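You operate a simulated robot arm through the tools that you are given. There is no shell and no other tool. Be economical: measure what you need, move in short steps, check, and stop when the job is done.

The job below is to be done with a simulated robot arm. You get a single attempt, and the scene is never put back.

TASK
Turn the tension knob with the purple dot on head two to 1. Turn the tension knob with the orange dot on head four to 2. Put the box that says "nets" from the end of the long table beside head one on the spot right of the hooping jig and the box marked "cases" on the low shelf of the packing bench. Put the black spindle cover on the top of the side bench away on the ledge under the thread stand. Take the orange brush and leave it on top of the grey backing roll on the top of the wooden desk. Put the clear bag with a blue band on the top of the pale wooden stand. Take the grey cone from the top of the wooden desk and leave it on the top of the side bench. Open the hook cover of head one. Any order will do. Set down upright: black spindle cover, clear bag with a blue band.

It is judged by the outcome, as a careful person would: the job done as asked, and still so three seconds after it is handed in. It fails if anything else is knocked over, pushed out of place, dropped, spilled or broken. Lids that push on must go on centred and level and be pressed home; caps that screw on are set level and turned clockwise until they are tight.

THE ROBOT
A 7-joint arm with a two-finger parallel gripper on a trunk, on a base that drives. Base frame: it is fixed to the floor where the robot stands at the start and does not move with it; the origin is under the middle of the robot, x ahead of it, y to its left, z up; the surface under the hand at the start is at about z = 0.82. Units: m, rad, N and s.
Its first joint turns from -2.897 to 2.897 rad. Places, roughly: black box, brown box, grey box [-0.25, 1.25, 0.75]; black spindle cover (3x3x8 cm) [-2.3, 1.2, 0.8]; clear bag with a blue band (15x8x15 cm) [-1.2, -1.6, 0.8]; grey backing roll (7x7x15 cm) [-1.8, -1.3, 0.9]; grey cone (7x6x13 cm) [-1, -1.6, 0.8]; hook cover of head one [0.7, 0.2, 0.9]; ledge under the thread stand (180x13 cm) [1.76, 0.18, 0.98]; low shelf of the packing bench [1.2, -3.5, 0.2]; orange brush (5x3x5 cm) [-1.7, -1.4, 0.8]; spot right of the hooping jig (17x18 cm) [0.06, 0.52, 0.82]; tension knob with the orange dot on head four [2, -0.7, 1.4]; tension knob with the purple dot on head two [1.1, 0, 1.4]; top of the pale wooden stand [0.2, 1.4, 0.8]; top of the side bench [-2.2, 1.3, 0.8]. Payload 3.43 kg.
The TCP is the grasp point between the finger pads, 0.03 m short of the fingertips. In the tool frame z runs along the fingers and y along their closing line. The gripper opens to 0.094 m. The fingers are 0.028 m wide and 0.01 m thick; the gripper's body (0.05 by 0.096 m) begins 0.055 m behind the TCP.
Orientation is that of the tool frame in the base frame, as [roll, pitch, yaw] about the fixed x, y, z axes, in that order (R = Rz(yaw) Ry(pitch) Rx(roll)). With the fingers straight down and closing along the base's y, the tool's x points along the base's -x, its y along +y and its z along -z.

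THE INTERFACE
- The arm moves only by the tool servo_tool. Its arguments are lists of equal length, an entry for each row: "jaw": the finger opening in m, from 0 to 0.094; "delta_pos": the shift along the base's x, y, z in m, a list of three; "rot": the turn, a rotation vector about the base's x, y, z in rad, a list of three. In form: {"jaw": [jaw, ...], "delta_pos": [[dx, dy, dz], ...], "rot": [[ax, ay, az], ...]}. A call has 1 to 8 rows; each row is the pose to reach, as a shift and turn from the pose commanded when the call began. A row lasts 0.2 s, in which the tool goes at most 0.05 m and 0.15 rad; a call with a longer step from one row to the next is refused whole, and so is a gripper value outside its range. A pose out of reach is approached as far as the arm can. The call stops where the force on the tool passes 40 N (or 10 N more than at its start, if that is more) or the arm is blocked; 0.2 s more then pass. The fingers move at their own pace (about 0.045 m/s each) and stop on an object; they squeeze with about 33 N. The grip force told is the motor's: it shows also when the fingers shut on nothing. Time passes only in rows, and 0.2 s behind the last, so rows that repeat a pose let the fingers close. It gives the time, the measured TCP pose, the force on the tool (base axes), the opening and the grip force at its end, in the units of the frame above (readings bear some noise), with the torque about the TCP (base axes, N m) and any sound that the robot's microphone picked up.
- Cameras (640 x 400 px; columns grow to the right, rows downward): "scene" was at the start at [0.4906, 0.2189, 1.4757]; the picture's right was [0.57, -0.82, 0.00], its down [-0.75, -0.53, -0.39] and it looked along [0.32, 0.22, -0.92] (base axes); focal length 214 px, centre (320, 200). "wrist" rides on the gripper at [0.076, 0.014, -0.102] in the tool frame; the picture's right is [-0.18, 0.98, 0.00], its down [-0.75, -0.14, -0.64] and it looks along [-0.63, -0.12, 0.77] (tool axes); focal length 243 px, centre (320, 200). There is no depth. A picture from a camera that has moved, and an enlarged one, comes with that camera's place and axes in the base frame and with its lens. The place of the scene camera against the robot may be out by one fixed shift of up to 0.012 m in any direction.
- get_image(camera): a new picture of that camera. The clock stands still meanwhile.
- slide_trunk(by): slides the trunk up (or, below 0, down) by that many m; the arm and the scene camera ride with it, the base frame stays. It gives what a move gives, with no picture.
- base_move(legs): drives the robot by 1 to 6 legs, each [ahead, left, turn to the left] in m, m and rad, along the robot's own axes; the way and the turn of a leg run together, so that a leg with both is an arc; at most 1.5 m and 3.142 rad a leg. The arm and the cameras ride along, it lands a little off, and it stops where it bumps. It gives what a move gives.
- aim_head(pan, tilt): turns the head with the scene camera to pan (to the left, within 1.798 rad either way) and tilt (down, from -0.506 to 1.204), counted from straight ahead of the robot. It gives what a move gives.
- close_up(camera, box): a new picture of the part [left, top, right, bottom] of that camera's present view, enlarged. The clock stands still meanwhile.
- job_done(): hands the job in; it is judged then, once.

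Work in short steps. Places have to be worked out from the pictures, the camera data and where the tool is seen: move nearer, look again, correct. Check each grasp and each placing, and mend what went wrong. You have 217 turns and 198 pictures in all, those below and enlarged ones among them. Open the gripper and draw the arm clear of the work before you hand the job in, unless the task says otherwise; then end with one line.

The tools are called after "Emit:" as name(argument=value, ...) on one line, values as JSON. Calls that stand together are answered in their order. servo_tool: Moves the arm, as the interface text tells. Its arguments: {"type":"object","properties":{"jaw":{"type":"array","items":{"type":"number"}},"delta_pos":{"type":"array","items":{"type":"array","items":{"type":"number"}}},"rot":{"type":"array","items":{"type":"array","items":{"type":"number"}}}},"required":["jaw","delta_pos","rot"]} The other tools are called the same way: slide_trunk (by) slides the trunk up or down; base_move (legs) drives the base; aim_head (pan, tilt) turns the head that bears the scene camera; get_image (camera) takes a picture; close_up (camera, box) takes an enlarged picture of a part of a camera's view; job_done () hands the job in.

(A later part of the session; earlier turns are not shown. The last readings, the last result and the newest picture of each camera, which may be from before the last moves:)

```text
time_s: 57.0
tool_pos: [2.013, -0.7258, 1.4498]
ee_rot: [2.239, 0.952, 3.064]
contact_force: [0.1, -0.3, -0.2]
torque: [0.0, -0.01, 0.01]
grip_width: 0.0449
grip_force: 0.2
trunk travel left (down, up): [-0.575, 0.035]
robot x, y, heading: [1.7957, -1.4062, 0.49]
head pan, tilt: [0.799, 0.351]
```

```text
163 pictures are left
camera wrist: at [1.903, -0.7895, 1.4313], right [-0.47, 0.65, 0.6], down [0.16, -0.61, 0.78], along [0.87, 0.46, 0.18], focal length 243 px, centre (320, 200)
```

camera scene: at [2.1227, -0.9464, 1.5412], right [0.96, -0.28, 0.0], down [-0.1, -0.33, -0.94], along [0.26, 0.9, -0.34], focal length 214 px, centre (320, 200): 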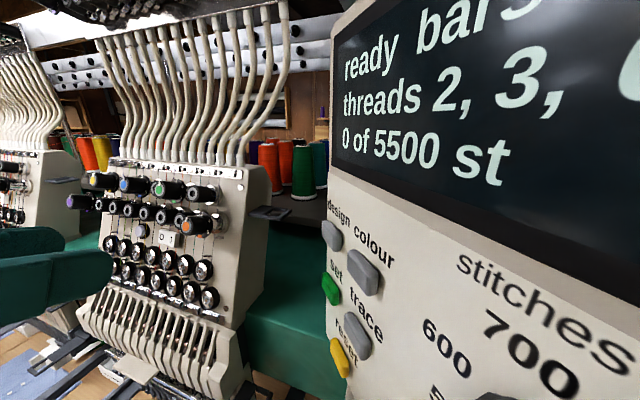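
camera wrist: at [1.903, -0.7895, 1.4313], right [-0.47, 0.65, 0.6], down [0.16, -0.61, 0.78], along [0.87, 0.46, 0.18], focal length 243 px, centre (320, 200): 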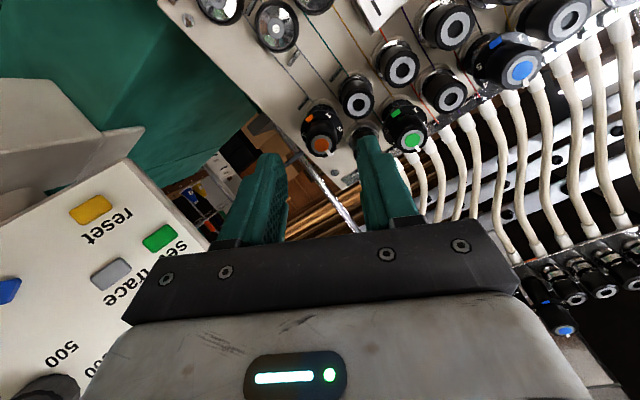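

Aligned (face at expected pixel). Advance 4 cm and close.

Emit:
servo_tool(jaw=[0.042, 0.042, 0.042, 0.01, 0.0, 0.0, 0.0], delta_pos=[[0.0075, 0.01, -0.0048], [0.015, 0.02, -0.0096], [0.0225, 0.03, -0.0143], [0.0225, 0.03, -0.0143], [0.0225, 0.03, -0.0143], [0.0225, 0.03, -0.0143], [0.0225, 0.03, -0.0143]], rot=[[0, 0, 0], [0, 0, 0], [0, 0, 0], [0, 0, 0], [0, 0, 0], [0, 0, 0], [0, 0, 0]])

Emit:
close_up(camera="wrist", box=[220, 90, 412, 210])

```text
time_s: 58.6
tool_pos: [2.032, -0.699, 1.4374]
ee_rot: [2.232, 0.954, 3.062]
contact_force: [-5.4, -20.0, 1.4]
torque: [0.07, 0.17, 0.47]
grip_width: 0.0218
grip_force: 32.7
trunk travel left (down, up): [-0.575, 0.035]
robot x, y, heading: [1.7982, -1.4081, 0.491]
head pan, tilt: [0.799, 0.351]
stopped in row 7: the force on the tool passed its limit at 41 N (the readings are from after the stop); the commanded pose is now the measured one
```

```text
3.33 times, centred on (316, 150) of wrist
camera zoom: at [1.9227, -0.7635, 1.4194], right [-0.48, 0.64, 0.6], down [0.16, -0.61, 0.78], along [0.86, 0.46, 0.19], focal length 809 px, centre (333, 367)
```

zoom: 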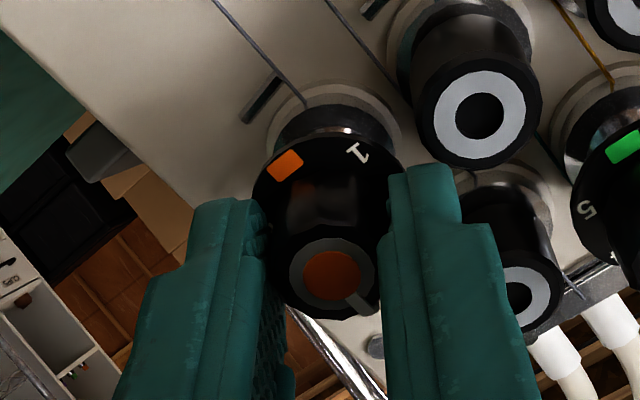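

Tips pressed a bit axially. I open slightly, back off 5 mm and regrip.

Emit:
servo_tool(jaw=[0.034, 0.034, 0.034, 0.0, 0.0, 0.0], delta_pos=[[0, 0, 0], [-0.0022, -0.003, 0.0014], [-0.0034, -0.0045, 0.0022], [-0.0034, -0.0045, 0.0022], [-0.0034, -0.0045, 0.0022], [-0.0034, -0.0045, 0.0022]], rot=[[0, 0, 0], [0, 0, 0], [0, 0, 0], [0, 0, 0], [0, 0, 0], [0, 0, 0]])

```text
time_s: 60.0
tool_pos: [2.0311, -0.7019, 1.4394]
ee_rot: [2.237, 0.954, 3.065]
contact_force: [6.7, -4.2, -6.1]
torque: [0.07, 0.09, 0.32]
grip_width: 0.0219
grip_force: 44.6
trunk travel left (down, up): [-0.575, 0.035]
robot x, y, heading: [1.7968, -1.4071, 0.491]
head pan, tilt: [0.799, 0.351]
```

Good grip. Turn anticlockwise 60° (1.05 rad).

Emit:
servo_tool(jaw=[0.0, 0.0, 0.0, 0.0, 0.0, 0.0, 0.0], delta_pos=[[0, 0, 0], [0, 0, 0], [0, 0, 0], [0, 0, 0], [0, 0, 0], [0, 0, 0], [0, 0, 0]], rot=[[-0.084, -0.112, 0.054], [-0.169, -0.223, 0.107], [-0.253, -0.335, 0.161], [-0.338, -0.447, 0.215], [-0.422, -0.559, 0.269], [-0.507, -0.67, 0.322], [-0.591, -0.782, 0.376]])

Emit:
servo_tool(jaw=[0.036, 0.042, 0.042, 0.042, 0.042, 0.042], delta_pos=[[0, 0, 0], [0, 0, 0], [-0.0114, -0.0148, 0.0072], [-0.0227, -0.03, 0.0144], [-0.034, -0.0444, 0.0215], [-0.0568, -0.074, 0.036]], rot=[[0, 0, 0], [0, 0, 0], [0, 0, 0], [0, 0, 0], [0, 0, 0], [0, 0, 0]])

Emit:
close_up(camera="wrist", box=[256, 80, 384, 160])

Emit:
close_up(camera="scene", box=[160, 195, 240, 245])

```text
time_s: 61.6
tool_pos: [2.0298, -0.7, 1.4388]
ee_rot: [-2.208, 0.926, -1.176]
contact_force: [2.5, 7.6, -3.3]
torque: [0.67, -0.02, 0.98]
grip_width: 0.0218
grip_force: 44.9
trunk travel left (down, up): [-0.575, 0.035]
robot x, y, heading: [1.7997, -1.4075, 0.489]
head pan, tilt: [0.799, 0.351]
```

```text
time_s: 63.0
tool_pos: [1.974, -0.7751, 1.4769]
ee_rot: [-2.212, 0.926, -1.185]
contact_force: [0.9, 0.3, -0.2]
torque: [0.01, -0.02, 0.02]
grip_width: 0.0418
grip_force: 0.0
trunk travel left (down, up): [-0.575, 0.035]
robot x, y, heading: [1.7981, -1.4014, 0.49]
head pan, tilt: [0.799, 0.351]
```

```text
5.00 times, centred on (320, 120) of wrist
camera zoom: at [1.9229, -0.8891, 1.4468], right [-0.82, 0.46, -0.33], down [-0.42, -0.11, 0.9], along [0.38, 0.88, 0.29], focal length 1213 px, centre (320, 600)
```

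zoom: 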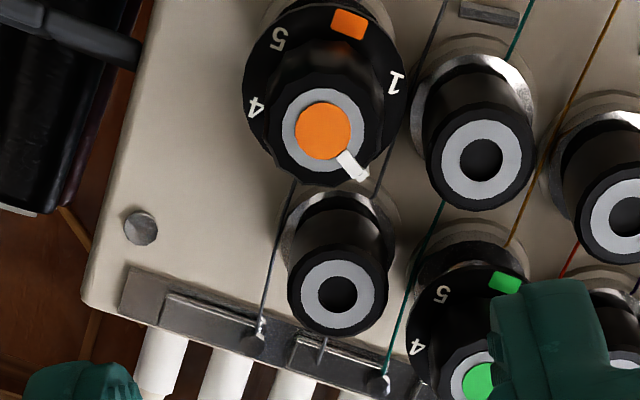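

```text
8.00 times, centred on (200, 220) of scene
camera zoom: at [2.1228, -0.9466, 1.5411], right [0.96, -0.28, 0.0], down [-0.1, -0.33, -0.94], along [0.26, 0.9, -0.34], focal length 1716 px, centre (1280, 40)
```

zoom: 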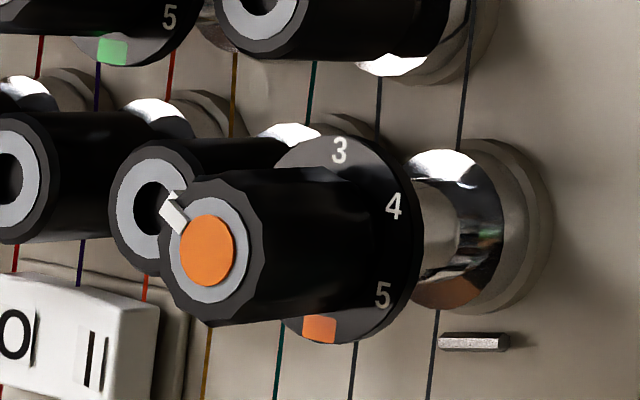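

Pointer sits on 2 (51.6° vs 49.4°). I retract, unwinding the tool and tilting it back downward.

Emit:
servo_tool(jaw=[0.042, 0.042, 0.042, 0.042], delta_pos=[[-0.02, -0.028, 0], [-0.04, -0.056, 0], [-0.05, -0.07, 0], [-0.06, -0.08, 0]], rot=[[0.07, 0.093, -0.045], [0.14, 0.186, -0.09], [0.211, 0.279, -0.134], [0.281, 0.372, -0.179]])

Emit:
servo_tool(jaw=[0.042, 0.042, 0.042, 0.042, 0.042, 0.042, 0.042, 0.042], delta_pos=[[0, 0, -0.02], [0, 0, -0.04], [0, 0, -0.06], [0, 0, -0.08], [0, 0, -0.1], [0, 0, -0.12], [0, 0, -0.14], [0, 0, -0.16]], rot=[[-0.12, 0.087, 0], [-0.24, 0.174, 0], [-0.36, 0.26, 0], [-0.48, 0.347, 0], [-0.6, 0.434, 0], [-0.72, 0.52, 0], [-0.84, 0.607, 0], [-0.96, 0.695, 0]])

```text
time_s: 64.0
tool_pos: [1.9128, -0.8547, 1.4754]
ee_rot: [-3.039, 1.204, -2.108]
contact_force: [-0.4, 0.1, -0.7]
torque: [-0.03, 0.01, 0.01]
grip_width: 0.0421
grip_force: 0.2
trunk travel left (down, up): [-0.575, 0.035]
robot x, y, heading: [1.7976, -1.4078, 0.491]
head pan, tilt: [0.799, 0.351]
```

```text
time_s: 65.8
tool_pos: [1.9125, -0.8546, 1.3155]
ee_rot: [-3.123, 0.017, -2.161]
contact_force: [-0.3, 0.3, -0.6]
torque: [0.01, -0.02, -0.04]
grip_width: 0.0419
grip_force: 0.1
trunk travel left (down, up): [-0.575, 0.035]
robot x, y, heading: [1.7943, -1.4094, 0.484]
head pan, tilt: [0.799, 0.351]
```

Drive back to head one.

Emit:
base_move(legs=[[-0.367, 0.783, 0], [-0.367, 0.783, 0], [0, 0, 0.46]])

Emit:
aim_head(pan=0.0, tilt=0.9)

Emit:
get_image(camera="scene")

Emit:
get_image(camera="wrist")

```text
time_s: 75.8
tool_pos: [0.2859, 0.1615, 1.316]
ee_rot: [-3.123, 0.019, -1.713]
contact_force: [0.4, 0.7, -1.0]
torque: [0.03, 0.0, 0.01]
grip_width: 0.0422
grip_force: 0.1
trunk travel left (down, up): [-0.575, 0.035]
robot x, y, heading: [0.4175, -0.3823, 0.933]
head pan, tilt: [0.799, 0.351]
```

```text
time_s: 77.0
tool_pos: [0.2857, 0.161, 1.3161]
ee_rot: [-3.122, 0.019, -1.714]
contact_force: [1.5, -0.2, 0.5]
torque: [-0.01, -0.02, -0.01]
grip_width: 0.0421
grip_force: 0.0
trunk travel left (down, up): [-0.575, 0.035]
robot x, y, heading: [0.4187, -0.3855, 0.936]
head pan, tilt: [0.0, 0.901]
```

```text
159 pictures are left
camera scene: at [0.5692, 0.1376, 1.4937], right [0.81, -0.59, 0.0], down [-0.46, -0.63, -0.62], along [0.37, 0.5, -0.78], focal length 214 px, centre (320, 200)
```

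scene: 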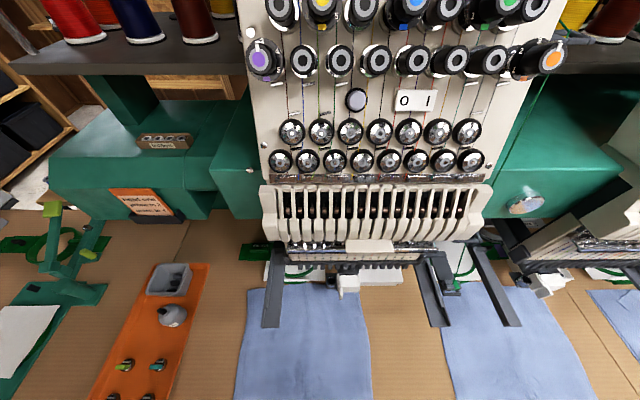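

```text
158 pictures are left
camera wrist: at [0.2587, 0.0856, 1.417], right [-0.95, 0.32, -0.01], down [0.23, 0.71, 0.66], along [0.22, 0.62, -0.75], focal length 243 px, centre (320, 200)
```

wrist: 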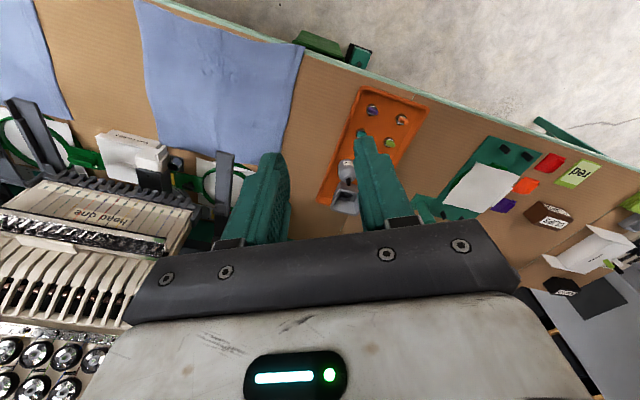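

Zoom on the hook area from both cameras.

Emit:
close_up(camera="wrist", box=[80, 110, 208, 190])

Emit:
close_up(camera="scene", box=[270, 240, 430, 340])

```text
5.00 times, centred on (144, 150) of wrist
camera zoom: at [0.2587, 0.0856, 1.417], right [-0.95, 0.32, -0.01], down [0.23, 0.71, 0.66], along [0.22, 0.62, -0.75], focal length 1213 px, centre (1200, 450)
```

zoom: 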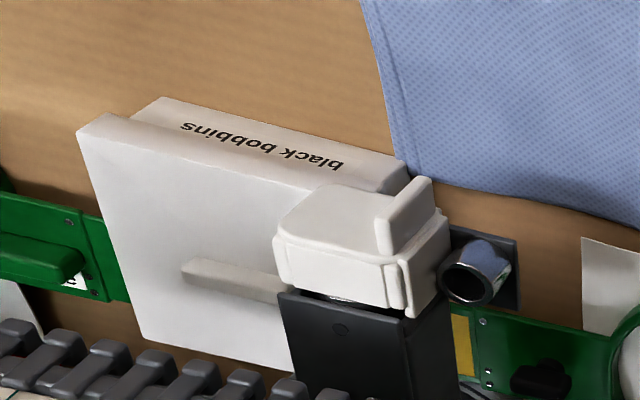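

```text
4.00 times, centred on (350, 290) of scene
camera zoom: at [0.5692, 0.1376, 1.4937], right [0.81, -0.59, 0.0], down [-0.46, -0.63, -0.62], along [0.37, 0.5, -0.78], focal length 858 px, centre (200, -160)
```

zoom: 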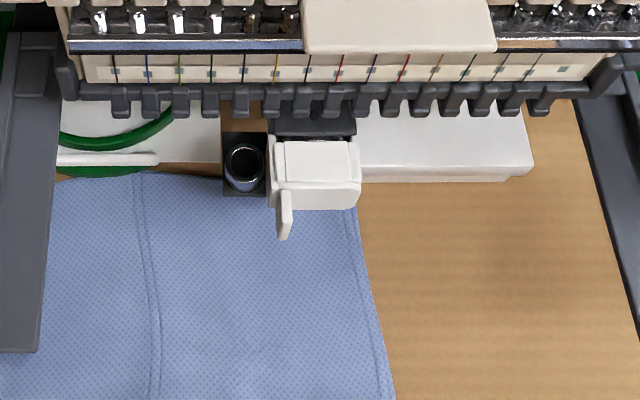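

The cover is the white cap with a tab at its left, at about (0.74,0.24,0.9). I bring the wrist camera in front of it for a closer look.

Emit:
servo_tool(jaw=[0.042, 0.042, 0.042, 0.042, 0.042], delta_pos=[[0.03, -0.015, -0.03], [0.06, -0.03, -0.06], [0.09, -0.045, -0.09], [0.12, -0.06, -0.12], [0.15, -0.06, -0.15]], rot=[[0, 0, -0.1], [0, 0, -0.2], [0, 0, -0.3], [0, 0, -0.4], [0, 0, -0.48]])

Emit:
servo_tool(jaw=[0.03, 0.03, 0.03, 0.03, 0.03], delta_pos=[[0.03, -0.012, -0.03], [0.06, -0.024, -0.06], [0.09, -0.036, -0.09], [0.12, -0.048, -0.12], [0.15, -0.06, -0.15]], rot=[[0.065, -0.047, 0], [0.13, -0.094, 0], [0.2, -0.14, 0], [0.26, -0.19, 0], [0.32, -0.234, 0]])

Emit:
get_image(camera="wrist")

```text
time_s: 78.2
tool_pos: [0.4358, 0.0995, 1.1677]
ee_rot: [-3.122, 0.022, -2.196]
contact_force: [0.6, -0.5, 0.3]
torque: [0.0, -0.01, 0.0]
grip_width: 0.0417
grip_force: 0.0
trunk travel left (down, up): [-0.575, 0.035]
robot x, y, heading: [0.4198, -0.3888, 0.936]
head pan, tilt: [0.0, 0.901]
```

```text
time_s: 79.4
tool_pos: [0.5771, 0.0483, 1.0068]
ee_rot: [-3.119, 0.416, -2.193]
contact_force: [0.1, 0.4, 0.1]
torque: [-0.04, -0.01, -0.02]
grip_width: 0.0301
grip_force: 0.0
out of reach, approached as far as the arm can: row 3, 4, 5
trunk travel left (down, up): [-0.575, 0.035]
robot x, y, heading: [0.4216, -0.3836, 0.936]
head pan, tilt: [0.0, 0.901]
```

```text
155 pictures are left
camera wrist: at [0.5003, -0.0322, 1.0693], right [-0.69, 0.72, 0.05], down [0.35, 0.27, 0.9], along [0.63, 0.64, -0.44], focal length 243 px, centre (320, 200)
```

wrist: 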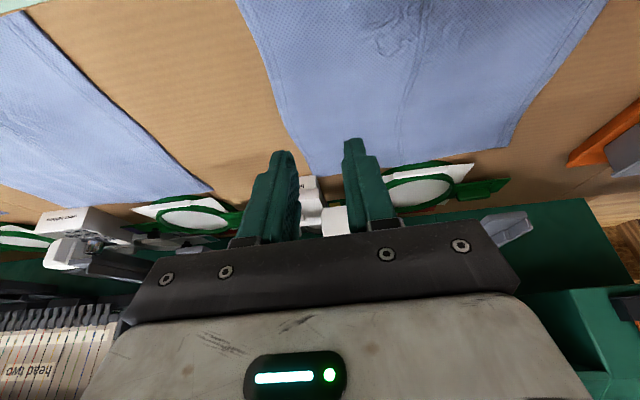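

The arm is cramped here. I back the base 0.2 m and then tilt the tool to point at the cover.

Emit:
base_move(legs=[[-0.2, 0, 0]])

Emit:
servo_tool(jaw=[0.03, 0.03, 0.03, 0.03, 0.03, 0.03], delta_pos=[[0.02, 0.025, 0.0], [0.04, 0.05, 0.0], [0.06, 0.075, 0.0], [0.07, 0.1, 0.0], [0.08, 0.11, -0.01], [0.09, 0.13, -0.02]], rot=[[0.11, -0.08, 0], [0.22, -0.16, 0], [0.33, -0.24, 0], [0.44, -0.32, 0], [0.55, -0.4, 0], [0.6, -0.44, 0]])

Emit:
get_image(camera="wrist")

```text
time_s: 81.0
tool_pos: [0.4595, -0.1129, 1.0059]
ee_rot: [-3.117, 0.418, -2.192]
contact_force: [0.2, -0.2, -0.9]
torque: [0.0, -0.02, 0.01]
grip_width: 0.0299
grip_force: 0.1
trunk travel left (down, up): [-0.575, 0.035]
robot x, y, heading: [0.3, -0.5478, 0.939]
head pan, tilt: [0.0, 0.901]
```

```text
time_s: 82.3
tool_pos: [0.5497, 0.0169, 0.9867]
ee_rot: [-3.099, 1.164, -2.179]
contact_force: [-0.1, -1.5, 0.5]
torque: [-0.03, -0.02, 0.0]
grip_width: 0.03
grip_force: 0.1
trunk travel left (down, up): [-0.575, 0.035]
robot x, y, heading: [0.2977, -0.5458, 0.939]
head pan, tilt: [0.0, 0.901]
```

```text
154 pictures are left
camera wrist: at [0.4636, -0.0738, 0.9576], right [-0.74, 0.65, 0.15], down [-0.07, -0.31, 0.95], along [0.67, 0.69, 0.28], focal length 243 px, centre (320, 200)
```

wrist: 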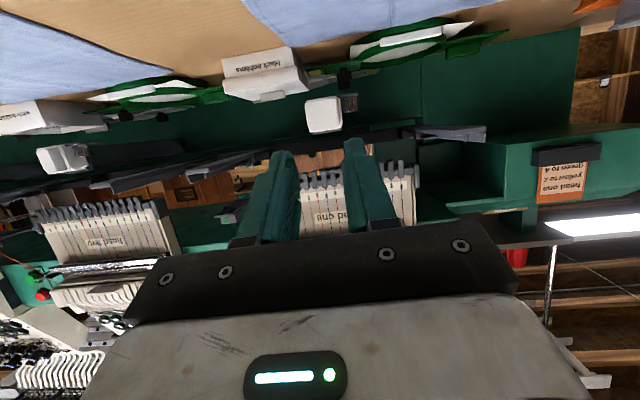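

Now the cover is in front of the camera; zoom in.

Emit:
close_up(camera="wrist", box=[272, 70, 400, 150])

Emit:
close_up(camera="wrist", box=[20, 110, 148, 190])

```text
5.00 times, centred on (336, 110) of wrist
camera zoom: at [0.4636, -0.0738, 0.9576], right [-0.74, 0.65, 0.15], down [-0.07, -0.31, 0.95], along [0.67, 0.69, 0.28], focal length 1213 px, centre (240, 650)
```

zoom: 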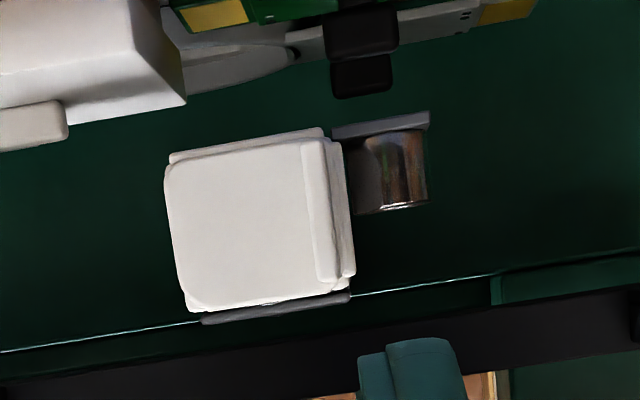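

```text
5.00 times, centred on (84, 150) of wrist
camera zoom: at [0.4636, -0.0738, 0.9576], right [-0.74, 0.65, 0.15], down [-0.07, -0.31, 0.95], along [0.67, 0.69, 0.28], focal length 1213 px, centre (1500, 450)
```

zoom: 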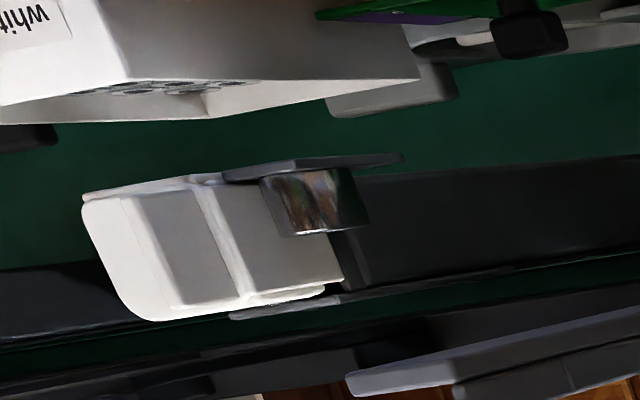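

The cover is a white cap with a protruding vertical tab on its left front, near (0.70,0.228,0.937): side-hinged on the right, likely. I approach to ~5 cm before it.

Emit:
servo_tool(jaw=[0.04, 0.04, 0.04, 0.04, 0.04], delta_pos=[[0.021, 0.031, -0.004], [0.042, 0.061, -0.007], [0.062, 0.092, -0.011], [0.083, 0.122, -0.014], [0.104, 0.153, -0.018]], rot=[[0, 0, 0], [0, 0, 0], [0, 0, 0], [0, 0, 0], [0, 0, 0]])

Emit:
get_image(camera="wrist")

Emit:
get_image(camera="scene")

```text
time_s: 83.5
tool_pos: [0.6546, 0.1686, 0.9678]
ee_rot: [-3.098, 1.16, -2.176]
contact_force: [-0.1, 0.0, 0.2]
torque: [-0.02, -0.03, 0.0]
grip_width: 0.0403
grip_force: 0.0
trunk travel left (down, up): [-0.575, 0.035]
robot x, y, heading: [0.3007, -0.5426, 0.939]
head pan, tilt: [0.0, 0.901]
```

```text
151 pictures are left
camera wrist: at [0.5685, 0.0771, 0.9403], right [-0.74, 0.65, 0.15], down [-0.07, -0.31, 0.95], along [0.67, 0.69, 0.27], focal length 243 px, centre (320, 200)
```

wrist: 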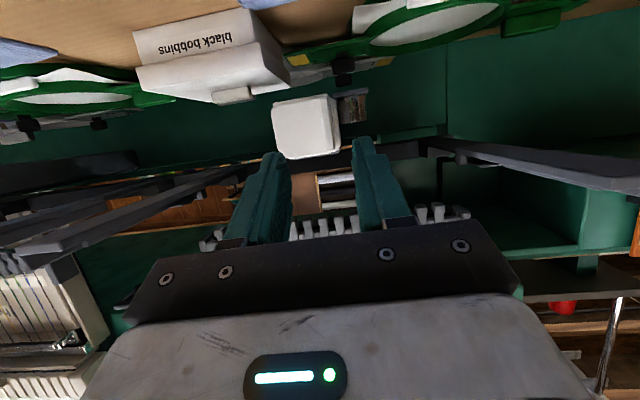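

```text
150 pictures are left
camera scene: at [0.4506, -0.0238, 1.4936], right [0.81, -0.59, 0.0], down [-0.46, -0.63, -0.62], along [0.37, 0.5, -0.78], focal length 214 px, centre (320, 200)
```

scene: 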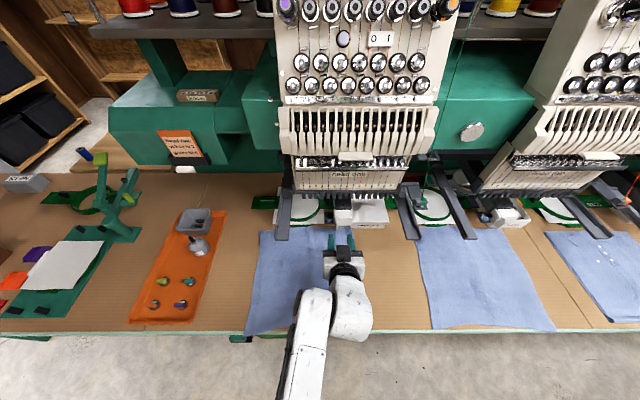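

Emit:
close_up(camera="wrist", box=[256, 80, 384, 160])

Emit:
close_up(camera="scene", box=[310, 190, 390, 240])

```text
5.00 times, centred on (320, 120) of wrist
camera zoom: at [0.5685, 0.0771, 0.9403], right [-0.74, 0.65, 0.15], down [-0.07, -0.31, 0.95], along [0.67, 0.69, 0.27], focal length 1213 px, centre (320, 600)
```

zoom: 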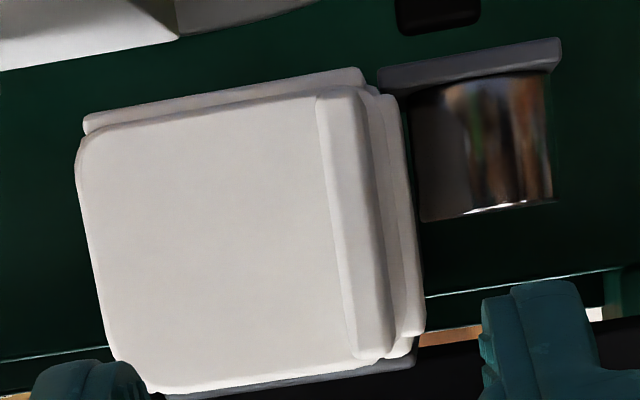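

```text
8.00 times, centred on (350, 215) of scene
camera zoom: at [0.4506, -0.0238, 1.4936], right [0.81, -0.59, 0.0], down [-0.46, -0.63, -0.62], along [0.37, 0.5, -0.78], focal length 1716 px, centre (80, 80)
```

zoom: 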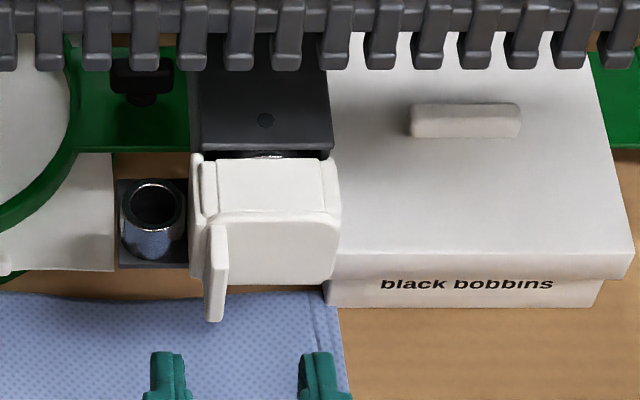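

The rib is clear. I shift 7 mm left and advance 5.5 cm so the tips straddle it.

Emit:
servo_tool(jaw=[0.04, 0.04, 0.04, 0.04, 0.04], delta_pos=[[-0.005, 0.0045, 0.001], [0.0028, 0.0145, -0.0045], [0.0105, 0.0245, -0.01], [0.0183, 0.0345, -0.0155], [0.0258, 0.0445, -0.0207]], rot=[[0, 0, 0], [0, 0, 0], [0, 0, 0], [0, 0, 0], [0, 0, 0]])

Emit:
close_up(camera="wrist", box=[224, 90, 416, 210])

Emit:
close_up(camera="scene", box=[310, 190, 390, 240])

```text
time_s: 84.8
tool_pos: [0.6806, 0.2161, 0.9468]
ee_rot: [-3.097, 1.163, -2.177]
contact_force: [0.3, -1.6, 0.1]
torque: [-0.01, -0.01, 0.01]
grip_width: 0.04
grip_force: 0.2
trunk travel left (down, up): [-0.575, 0.035]
robot x, y, heading: [0.3022, -0.5449, 0.938]
head pan, tilt: [0.0, 0.901]
```

```text
3.33 times, centred on (320, 150) of wrist
camera zoom: at [0.5948, 0.1239, 0.9181], right [-0.74, 0.65, 0.15], down [-0.07, -0.31, 0.95], along [0.67, 0.69, 0.28], focal length 809 px, centre (320, 367)
```

zoom: 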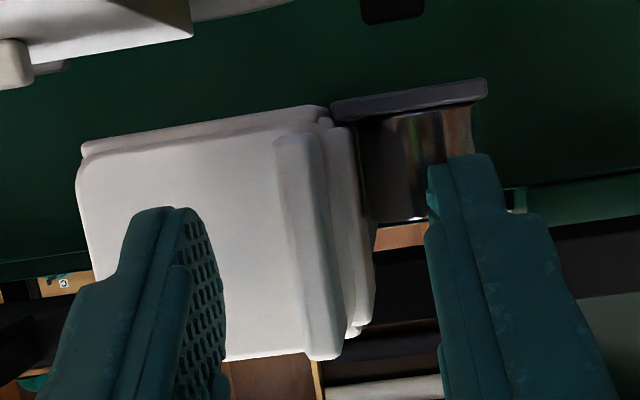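

```text
8.00 times, centred on (350, 215) of scene
camera zoom: at [0.4506, -0.0237, 1.4936], right [0.81, -0.59, 0.0], down [-0.46, -0.63, -0.62], along [0.37, 0.5, -0.78], focal length 1716 px, centre (80, 80)
```

zoom: 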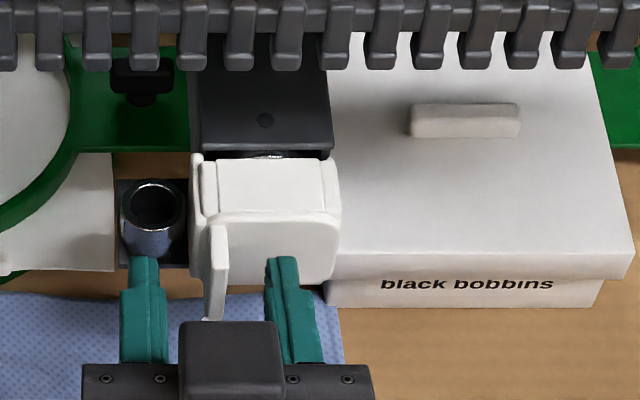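

Fingers straddle the rib. Close the grip.

Emit:
servo_tool(jaw=[0.02, 0.0, 0.0, 0.0], delta_pos=[[0, 0, 0], [0, 0, 0], [0, 0, 0], [0, 0, 0]], rot=[[0, 0, 0], [0, 0, 0], [0, 0, 0], [0, 0, 0]])

Emit:
close_up(camera="scene", box=[310, 190, 390, 240])

```text
time_s: 85.8
tool_pos: [0.6824, 0.2142, 0.9471]
ee_rot: [-3.1, 1.16, -2.184]
contact_force: [7.2, -3.1, 0.1]
torque: [0.5, 0.71, -0.17]
grip_width: 0.0057
grip_force: 40.1
trunk travel left (down, up): [-0.575, 0.035]
robot x, y, heading: [0.3016, -0.5473, 0.937]
head pan, tilt: [0.0, 0.901]
```

```text
8.00 times, centred on (350, 215) of scene
camera zoom: at [0.4513, -0.0239, 1.4936], right [0.81, -0.59, 0.0], down [-0.46, -0.63, -0.62], along [0.37, 0.5, -0.78], focal length 1716 px, centre (80, 80)
```

zoom: 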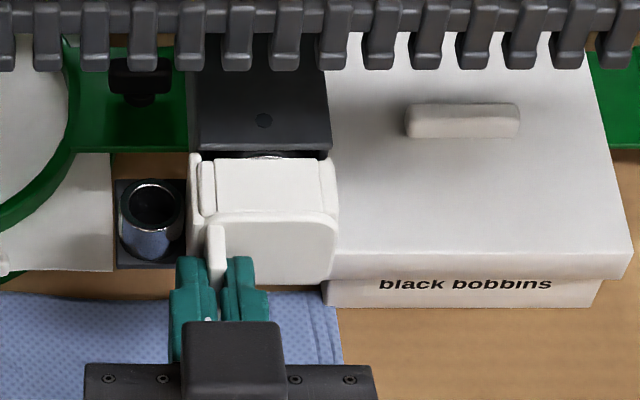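

Rib gripped. I test the hinge: a small swing about a vertical axis 4.5 cm to the right.

Emit:
servo_tool(jaw=[0.0, 0.0, 0.0], delta_pos=[[-0.0018, -0.0028, 0], [-0.0035, -0.0058, 0], [-0.0061, -0.0119, 0]], rot=[[0, 0, 0.075], [0, 0, 0.15], [0, 0, 0.3]])

Emit:
close_up(camera="scene", box=[310, 190, 390, 240])

```text
time_s: 86.6
tool_pos: [0.6895, 0.1957, 0.9474]
ee_rot: [-3.071, 1.165, -1.89]
contact_force: [1.4, -6.7, -4.7]
torque: [0.58, 0.81, -0.66]
grip_width: 0.006
grip_force: 40.4
trunk travel left (down, up): [-0.575, 0.035]
robot x, y, heading: [0.3014, -0.5465, 0.93]
head pan, tilt: [0.0, 0.901]
stopped in row 3: the force on the tool passed its limit at 48 N (the readings are from after the stop); the commanded pose is now the measured one
```

```text
8.00 times, centred on (350, 215) of scene
camera zoom: at [0.4533, -0.0243, 1.4935], right [0.8, -0.6, 0.0], down [-0.47, -0.63, -0.62], along [0.37, 0.5, -0.78], focal length 1716 px, centre (80, 80)
```

zoom: 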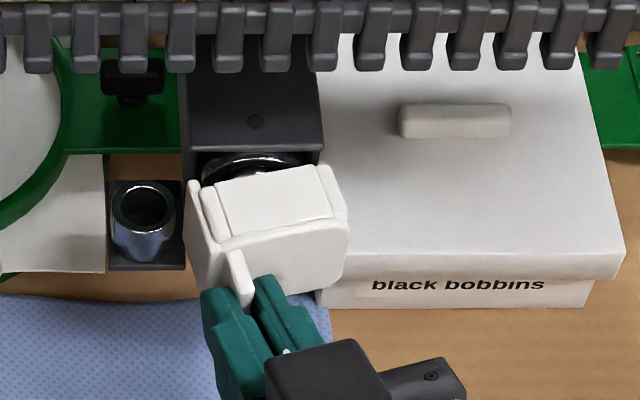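

The cover swings as predicted about a hinge near (0.752,0.236). I follow the arc further.

Emit:
servo_tool(jaw=[0.0, 0.0, 0.0], delta_pos=[[0.0068, -0.0086, 0], [0.0149, -0.0161, 0], [0.0241, -0.0223, 0]], rot=[[0, 0, 0.149], [0, 0, 0.298], [0, 0, 0.447]])

Emit:
get_image(camera="scene")

```text
time_s: 87.4
tool_pos: [0.7107, 0.1741, 0.9468]
ee_rot: [-3.07, 1.161, -1.432]
contact_force: [-5.4, -16.8, -5.1]
torque: [-1.2, 1.11, -0.55]
grip_width: 0.0078
grip_force: 41.5
trunk travel left (down, up): [-0.575, 0.035]
robot x, y, heading: [0.2976, -0.5452, 0.93]
head pan, tilt: [0.0, 0.901]
```

```text
143 pictures are left
camera scene: at [0.4524, -0.0245, 1.4938], right [0.8, -0.59, 0.0], down [-0.47, -0.63, -0.62], along [0.37, 0.5, -0.78], focal length 214 px, centre (320, 200)
```

scene: 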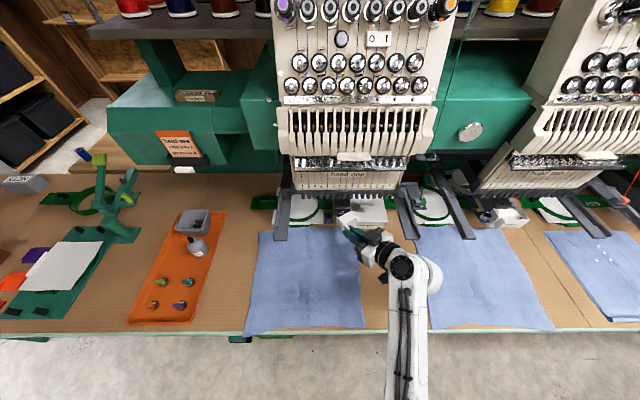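

Emit:
close_up(camera="scene", box=[310, 180, 438, 260])

```text
5.00 times, centred on (374, 220) of scene
camera zoom: at [0.4524, -0.0245, 1.4938], right [0.8, -0.59, 0.0], down [-0.47, -0.63, -0.62], along [0.37, 0.5, -0.78], focal length 1072 px, centre (50, 100)
```

zoom: 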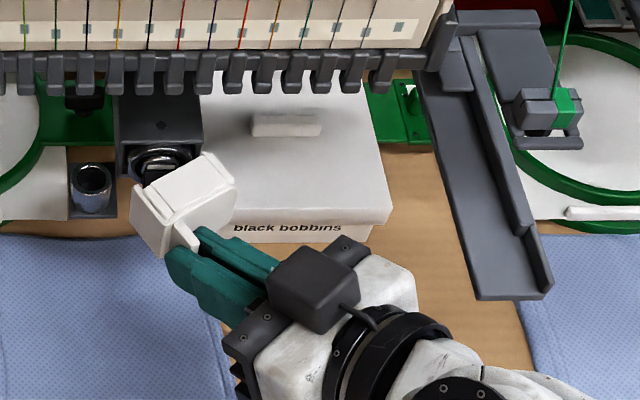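

Now ~45° open. Continue two more arc steps, watching the clearance to the bobbin box.

Emit:
servo_tool(jaw=[0.0, 0.0], delta_pos=[[0.0099, -0.0048, 0], [0.0205, -0.0081, 0]], rot=[[0, 0, 0.149], [0, 0, 0.298]])

Emit:
close_up(camera="scene", box=[310, 180, 438, 260])

```text
time_s: 87.8
tool_pos: [0.721, 0.1707, 0.9469]
ee_rot: [-3.08, 1.159, -1.29]
contact_force: [-3.4, -20.2, 4.1]
torque: [-0.81, 0.95, -0.59]
grip_width: 0.0086
grip_force: 42.5
trunk travel left (down, up): [-0.575, 0.035]
robot x, y, heading: [0.3017, -0.5495, 0.936]
head pan, tilt: [0.0, 0.901]
stopped in row 2: the force on the tool passed its limit at 44 N (the readings are from after the stop); the commanded pose is now the measured one
```

```text
5.00 times, centred on (374, 220) of scene
camera zoom: at [0.4526, -0.0256, 1.4942], right [0.8, -0.6, 0.0], down [-0.47, -0.63, -0.62], along [0.37, 0.5, -0.78], focal length 1072 px, centre (50, 100)
```

zoom: 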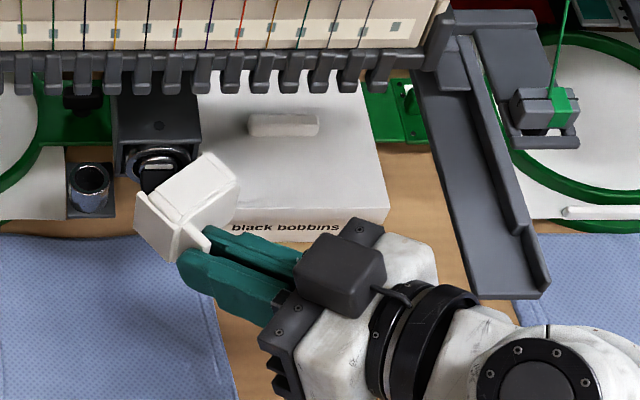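

Open about 55°, with the rib slipping in the pads. I release, back off, and will push the cover fully open from the inside with closed fingers.

Emit:
servo_tool(jaw=[0.03, 0.03, 0.03, 0.03], delta_pos=[[0, 0, 0], [0.0042, -0.018, 0.008], [0.0084, -0.036, 0.016], [0.0168, -0.072, 0.032]], rot=[[0, 0, 0], [0, 0, 0], [0, 0, 0], [0, 0, 0]])

Emit:
close_up(camera="scene", box=[310, 180, 438, 260])

```text
time_s: 88.8
tool_pos: [0.7373, 0.1014, 0.9782]
ee_rot: [-3.076, 1.162, -1.281]
contact_force: [-0.4, 0.1, -0.7]
torque: [0.03, -0.01, 0.01]
grip_width: 0.0301
grip_force: 0.0
trunk travel left (down, up): [-0.575, 0.035]
robot x, y, heading: [0.3002, -0.5505, 0.936]
head pan, tilt: [0.0, 0.901]
```

```text
5.00 times, centred on (374, 220) of scene
camera zoom: at [0.4527, -0.0242, 1.4935], right [0.8, -0.59, 0.0], down [-0.47, -0.63, -0.62], along [0.37, 0.5, -0.78], focal length 1072 px, centre (50, 100)
```

zoom: 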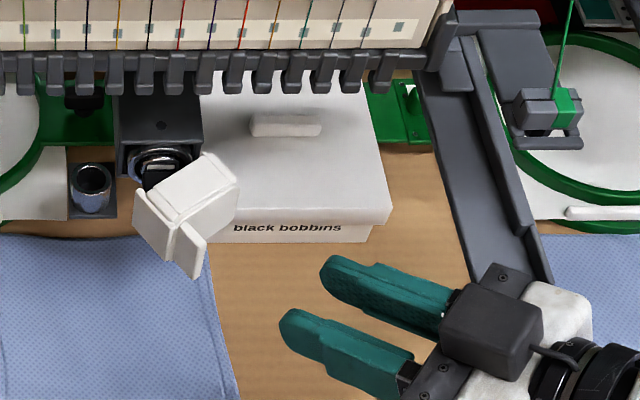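

Swing the tool back to point at the machine, left of the cover, with fingers closed.

Emit:
servo_tool(jaw=[0.0, 0.0, 0.0, 0.0, 0.0, 0.0, 0.0], delta_pos=[[-0.017, -0.01, 0.001], [-0.035, 0.0, 0.001], [-0.052, 0.01, 0.002], [-0.07, 0.022, 0.003], [-0.086, 0.034, 0.003], [-0.1, 0.046, 0.004], [-0.115, 0.058, 0.004]], rot=[[0, 0, -0.127], [0, 0, -0.254], [0, 0, -0.381], [0, 0, -0.508], [0, 0, -0.636], [0, 0, -0.763], [0, 0, -0.89]])

Emit:
close_up(camera="scene", box=[310, 180, 438, 260])

Emit:
get_image(camera="wrist")

```text
time_s: 90.5
tool_pos: [0.6214, 0.1585, 0.9832]
ee_rot: [-3.076, 1.162, -2.172]
contact_force: [0.0, -0.2, -0.6]
torque: [-0.01, 0.0, 0.03]
grip_width: 0.0003
grip_force: 32.8
trunk travel left (down, up): [-0.575, 0.035]
robot x, y, heading: [0.3, -0.5486, 0.93]
head pan, tilt: [0.0, 0.901]
```

```text
5.00 times, centred on (374, 220) of scene
camera zoom: at [0.4528, -0.0244, 1.4936], right [0.8, -0.59, 0.0], down [-0.47, -0.63, -0.62], along [0.37, 0.5, -0.78], focal length 1072 px, centre (50, 100)
```

zoom: 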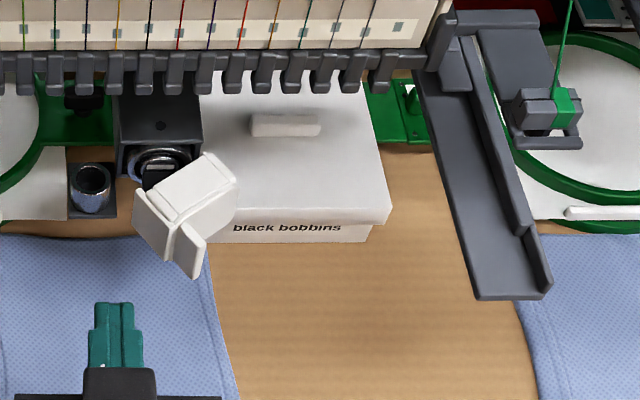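

```text
138 pictures are left
camera wrist: at [0.5354, 0.0684, 0.9546], right [-0.73, 0.66, 0.14], down [-0.09, -0.3, 0.95], along [0.67, 0.68, 0.28], focal length 243 px, centre (320, 200)
```

wrist: 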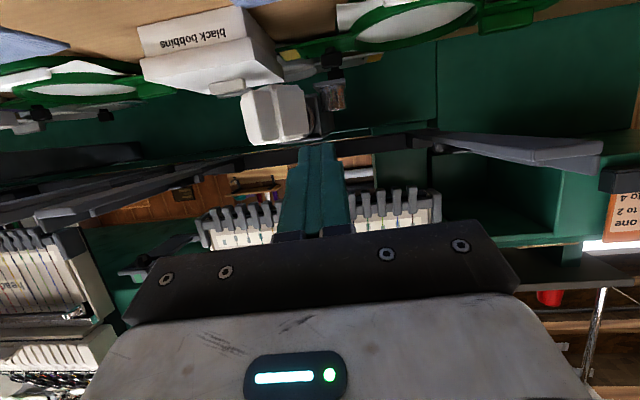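

I shift 1.2 cm left and down 1 cm, then advance over the cup to get behind the flap's edge.

Emit:
servo_tool(jaw=[0.0, 0.0, 0.0, 0.0, 0.0], delta_pos=[[-0.0097, 0.007, -0.01], [0.003, 0.024, -0.01], [0.0155, 0.041, -0.01], [0.028, 0.058, -0.01], [0.039, 0.0742, -0.01]], rot=[[0, 0, 0], [0, 0, 0], [0, 0, 0], [0, 0, 0], [0, 0, 0]])

Emit:
close_up(camera="scene", box=[310, 180, 438, 260])

Emit:
close_up(camera="wrist", box=[224, 60, 416, 180])

```text
time_s: 91.7
tool_pos: [0.6592, 0.2335, 0.9738]
ee_rot: [-3.075, 1.16, -2.171]
contact_force: [-0.5, -0.6, 1.1]
torque: [-0.03, 0.02, -0.04]
grip_width: 0.0001
grip_force: 33.1
trunk travel left (down, up): [-0.575, 0.035]
robot x, y, heading: [0.3006, -0.5477, 0.937]
head pan, tilt: [0.0, 0.901]
```

```text
5.00 times, centred on (374, 220) of scene
camera zoom: at [0.4525, -0.0243, 1.4936], right [0.8, -0.59, 0.0], down [-0.47, -0.63, -0.62], along [0.37, 0.5, -0.78], focal length 1072 px, centre (50, 100)
```

zoom: 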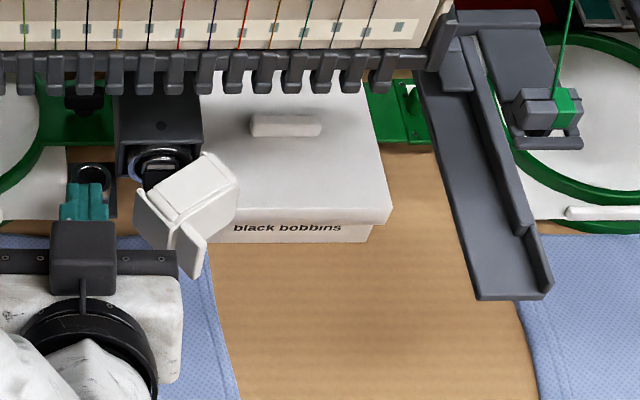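

```text
3.33 times, centred on (320, 120) of wrist
camera zoom: at [0.5729, 0.1429, 0.9448], right [-0.73, 0.66, 0.14], down [-0.09, -0.3, 0.95], along [0.67, 0.69, 0.28], focal length 809 px, centre (320, 467)
```

zoom: 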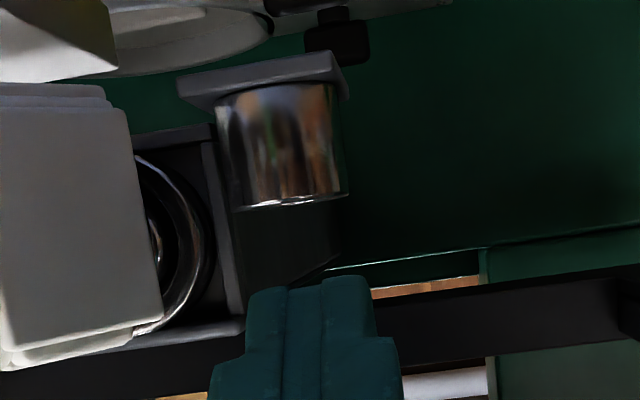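

Tip is left of the flap edge, above the cup. Sweep right to push the flap open.

Emit:
servo_tool(jaw=[0.0, 0.0, 0.0, 0.0], delta_pos=[[0.0122, -0.0088, 0], [0.0243, -0.0176, 0], [0.0365, -0.0264, 0], [0.0486, -0.0352, 0]], rot=[[0, 0, 0], [0, 0, 0], [0, 0, 0], [0, 0, 0]])

Emit:
close_up(camera="scene", box=[310, 180, 438, 260])

```text
time_s: 92.5
tool_pos: [0.6861, 0.2106, 0.9712]
ee_rot: [-3.103, 1.157, -2.176]
contact_force: [-8.3, -3.5, 5.7]
torque: [0.01, 0.06, 0.1]
grip_width: 0.0
grip_force: 33.1
trunk travel left (down, up): [-0.575, 0.035]
robot x, y, heading: [0.3005, -0.5485, 0.94]
head pan, tilt: [0.0, 0.901]
stopped in row 4: the force on the tool passed its limit at 47 N (the readings are from after the stop); the commanded pose is now the measured one
```

```text
5.00 times, centred on (374, 220) of scene
camera zoom: at [0.4496, -0.024, 1.4938], right [0.81, -0.59, 0.0], down [-0.46, -0.63, -0.62], along [0.37, 0.5, -0.78], focal length 1072 px, centre (50, 100)
```

zoom: 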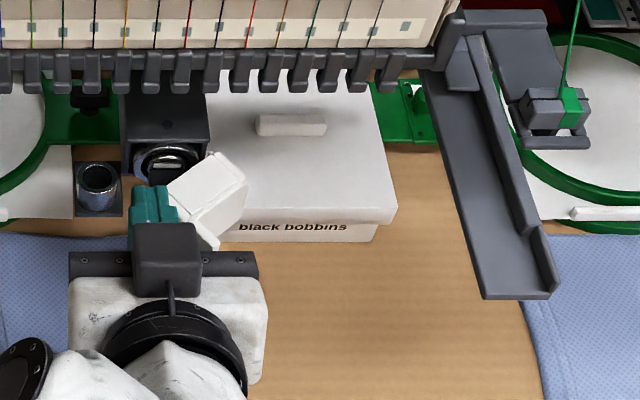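

The push has poor leverage. I back off, reach in a little farther and yaw the tool right 0.6 so the finger's side faces the flap's direction of swing.

Emit:
servo_tool(jaw=[0.0, 0.0, 0.0, 0.0, 0.0, 0.0], delta_pos=[[-0.01, 0.007, 0], [-0.008, 0.018, 0], [-0.0085, 0.021, 0], [-0.0095, 0.0245, 0], [-0.0105, 0.028, 0], [-0.0115, 0.0314, 0]], rot=[[0, 0, 0], [0, 0, 0], [0, 0, -0.15], [0, 0, -0.3], [0, 0, -0.45], [0, 0, -0.6]])

Emit:
close_up(camera="scene", box=[310, 180, 438, 260])

```text
time_s: 93.9
tool_pos: [0.6773, 0.2415, 0.9716]
ee_rot: [-3.099, 1.156, -2.776]
contact_force: [-0.2, -0.9, 0.4]
torque: [-0.03, 0.01, 0.02]
grip_width: 0.0
grip_force: 32.2
trunk travel left (down, up): [-0.575, 0.035]
robot x, y, heading: [0.2998, -0.547, 0.934]
head pan, tilt: [0.0, 0.901]
```

```text
5.00 times, centred on (374, 220) of scene
camera zoom: at [0.4504, -0.0239, 1.4935], right [0.81, -0.59, 0.0], down [-0.46, -0.63, -0.62], along [0.37, 0.5, -0.78], focal length 1072 px, centre (50, 100)
```

zoom: 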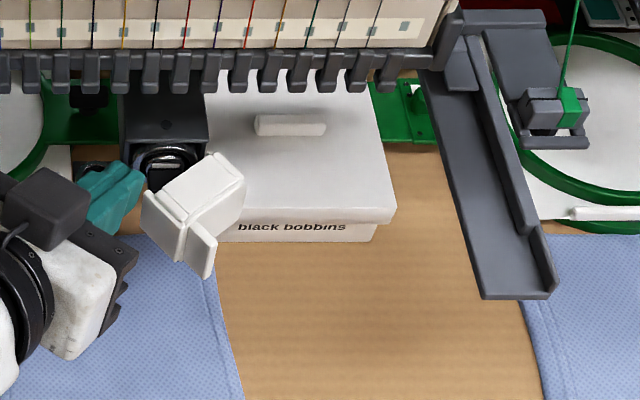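

Push along the swing direction now, in small steps.

Emit:
servo_tool(jaw=[0.0, 0.0, 0.0, 0.0], delta_pos=[[0.0037, -0.0119, 0], [0.0074, -0.0238, 0], [0.0111, -0.0358, 0], [0.0148, -0.0477, 0]], rot=[[0, 0, 0], [0, 0, 0], [0, 0, 0], [0, 0, 0]])

Emit:
close_up(camera="scene", box=[310, 180, 438, 260])

```text
time_s: 94.9
tool_pos: [0.692, 0.1934, 0.9715]
ee_rot: [-3.099, 1.157, -2.776]
contact_force: [0.9, -0.1, -0.5]
torque: [-0.01, 0.01, -0.01]
grip_width: 0.0
grip_force: 32.3
trunk travel left (down, up): [-0.575, 0.035]
robot x, y, heading: [0.3037, -0.5461, 0.937]
head pan, tilt: [0.0, 0.901]
```

```text
5.00 times, centred on (374, 220) of scene
camera zoom: at [0.4504, -0.0239, 1.4936], right [0.81, -0.59, 0.0], down [-0.46, -0.63, -0.62], along [0.37, 0.5, -0.78], focal length 1072 px, centre (50, 100)
```

zoom: 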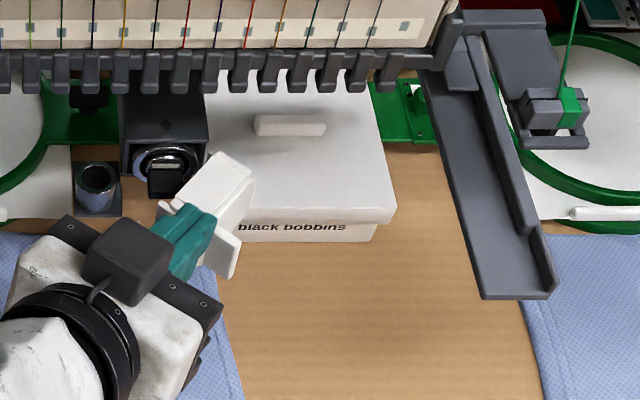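

Emit:
close_up(camera="scene", box=[330, 205, 370, 230])

Emit:
get_image(camera="wrist")

```text
16.00 times, centred on (350, 218) of scene
camera zoom: at [0.4504, -0.0239, 1.4936], right [0.81, -0.59, 0.0], down [-0.46, -0.63, -0.62], along [0.37, 0.5, -0.78], focal length 3432 px, centre (-160, -80)
```

zoom: 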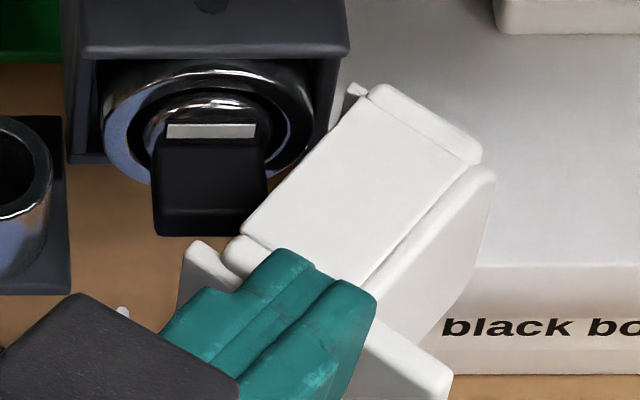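

```text
131 pictures are left
camera wrist: at [0.57, 0.1658, 0.9436], right [-0.25, 0.96, 0.15], down [-0.23, -0.21, 0.95], along [0.94, 0.2, 0.27], focal length 243 px, centre (320, 200)
```

wrist: 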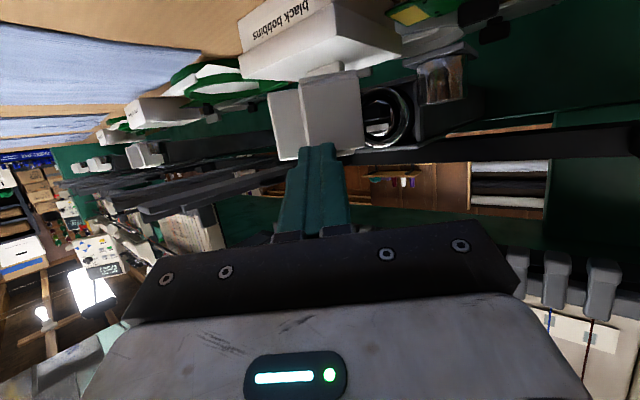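

The fingertip slipped off the edge after opening it to ~57°. I re-enter slightly deeper with a better yaw and sweep right.

Emit:
servo_tool(jaw=[0.0, 0.0, 0.0, 0.0, 0.0, 0.0, 0.0, 0.0], delta_pos=[[-0.03, 0.004, 0], [-0.048, 0.0065, 0], [-0.0465, 0.003, 0], [-0.0448, 0.0, 0], [-0.0145, 0.0299, 0], [0.0, 0.0195, 0], [0.013, 0.01, 0], [0.026, 0.0006, 0]], rot=[[0, 0, 0], [0, 0, 0], [0, 0, 0.13], [0, 0, 0.265], [0, 0, 0.265], [0, 0, 0.265], [0, 0, 0.265], [0, 0, 0.265]])

Emit:
close_up(camera="scene", box=[320, 195, 384, 235])

```text
time_s: 96.5
tool_pos: [0.686, 0.215, 0.9716]
ee_rot: [-3.12, 1.154, -2.513]
contact_force: [-12.7, -5.3, 10.6]
torque: [-0.04, -0.01, -0.06]
grip_width: 0.0001
grip_force: 33.6
trunk travel left (down, up): [-0.575, 0.035]
robot x, y, heading: [0.2971, -0.5516, 0.942]
head pan, tilt: [0.0, 0.901]
stopped in row 7: the force on the tool passed its limit at 48 N (the readings are from after the stop); the commanded pose is now the measured one
```

```text
10.00 times, centred on (352, 215) of scene
camera zoom: at [0.4468, -0.0241, 1.494], right [0.81, -0.59, 0.0], down [-0.46, -0.63, -0.62], along [0.37, 0.5, -0.78], focal length 2145 px, centre (0, 50)
```

zoom: 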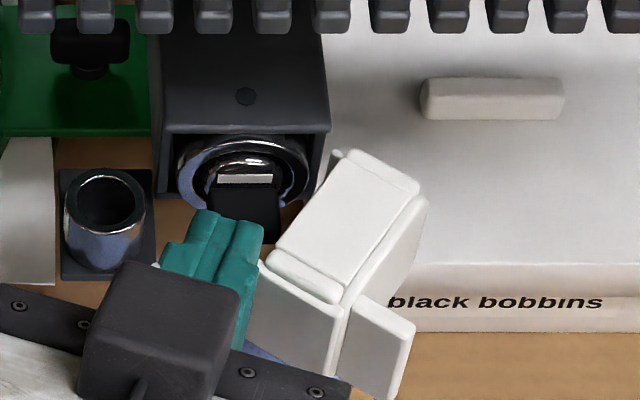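

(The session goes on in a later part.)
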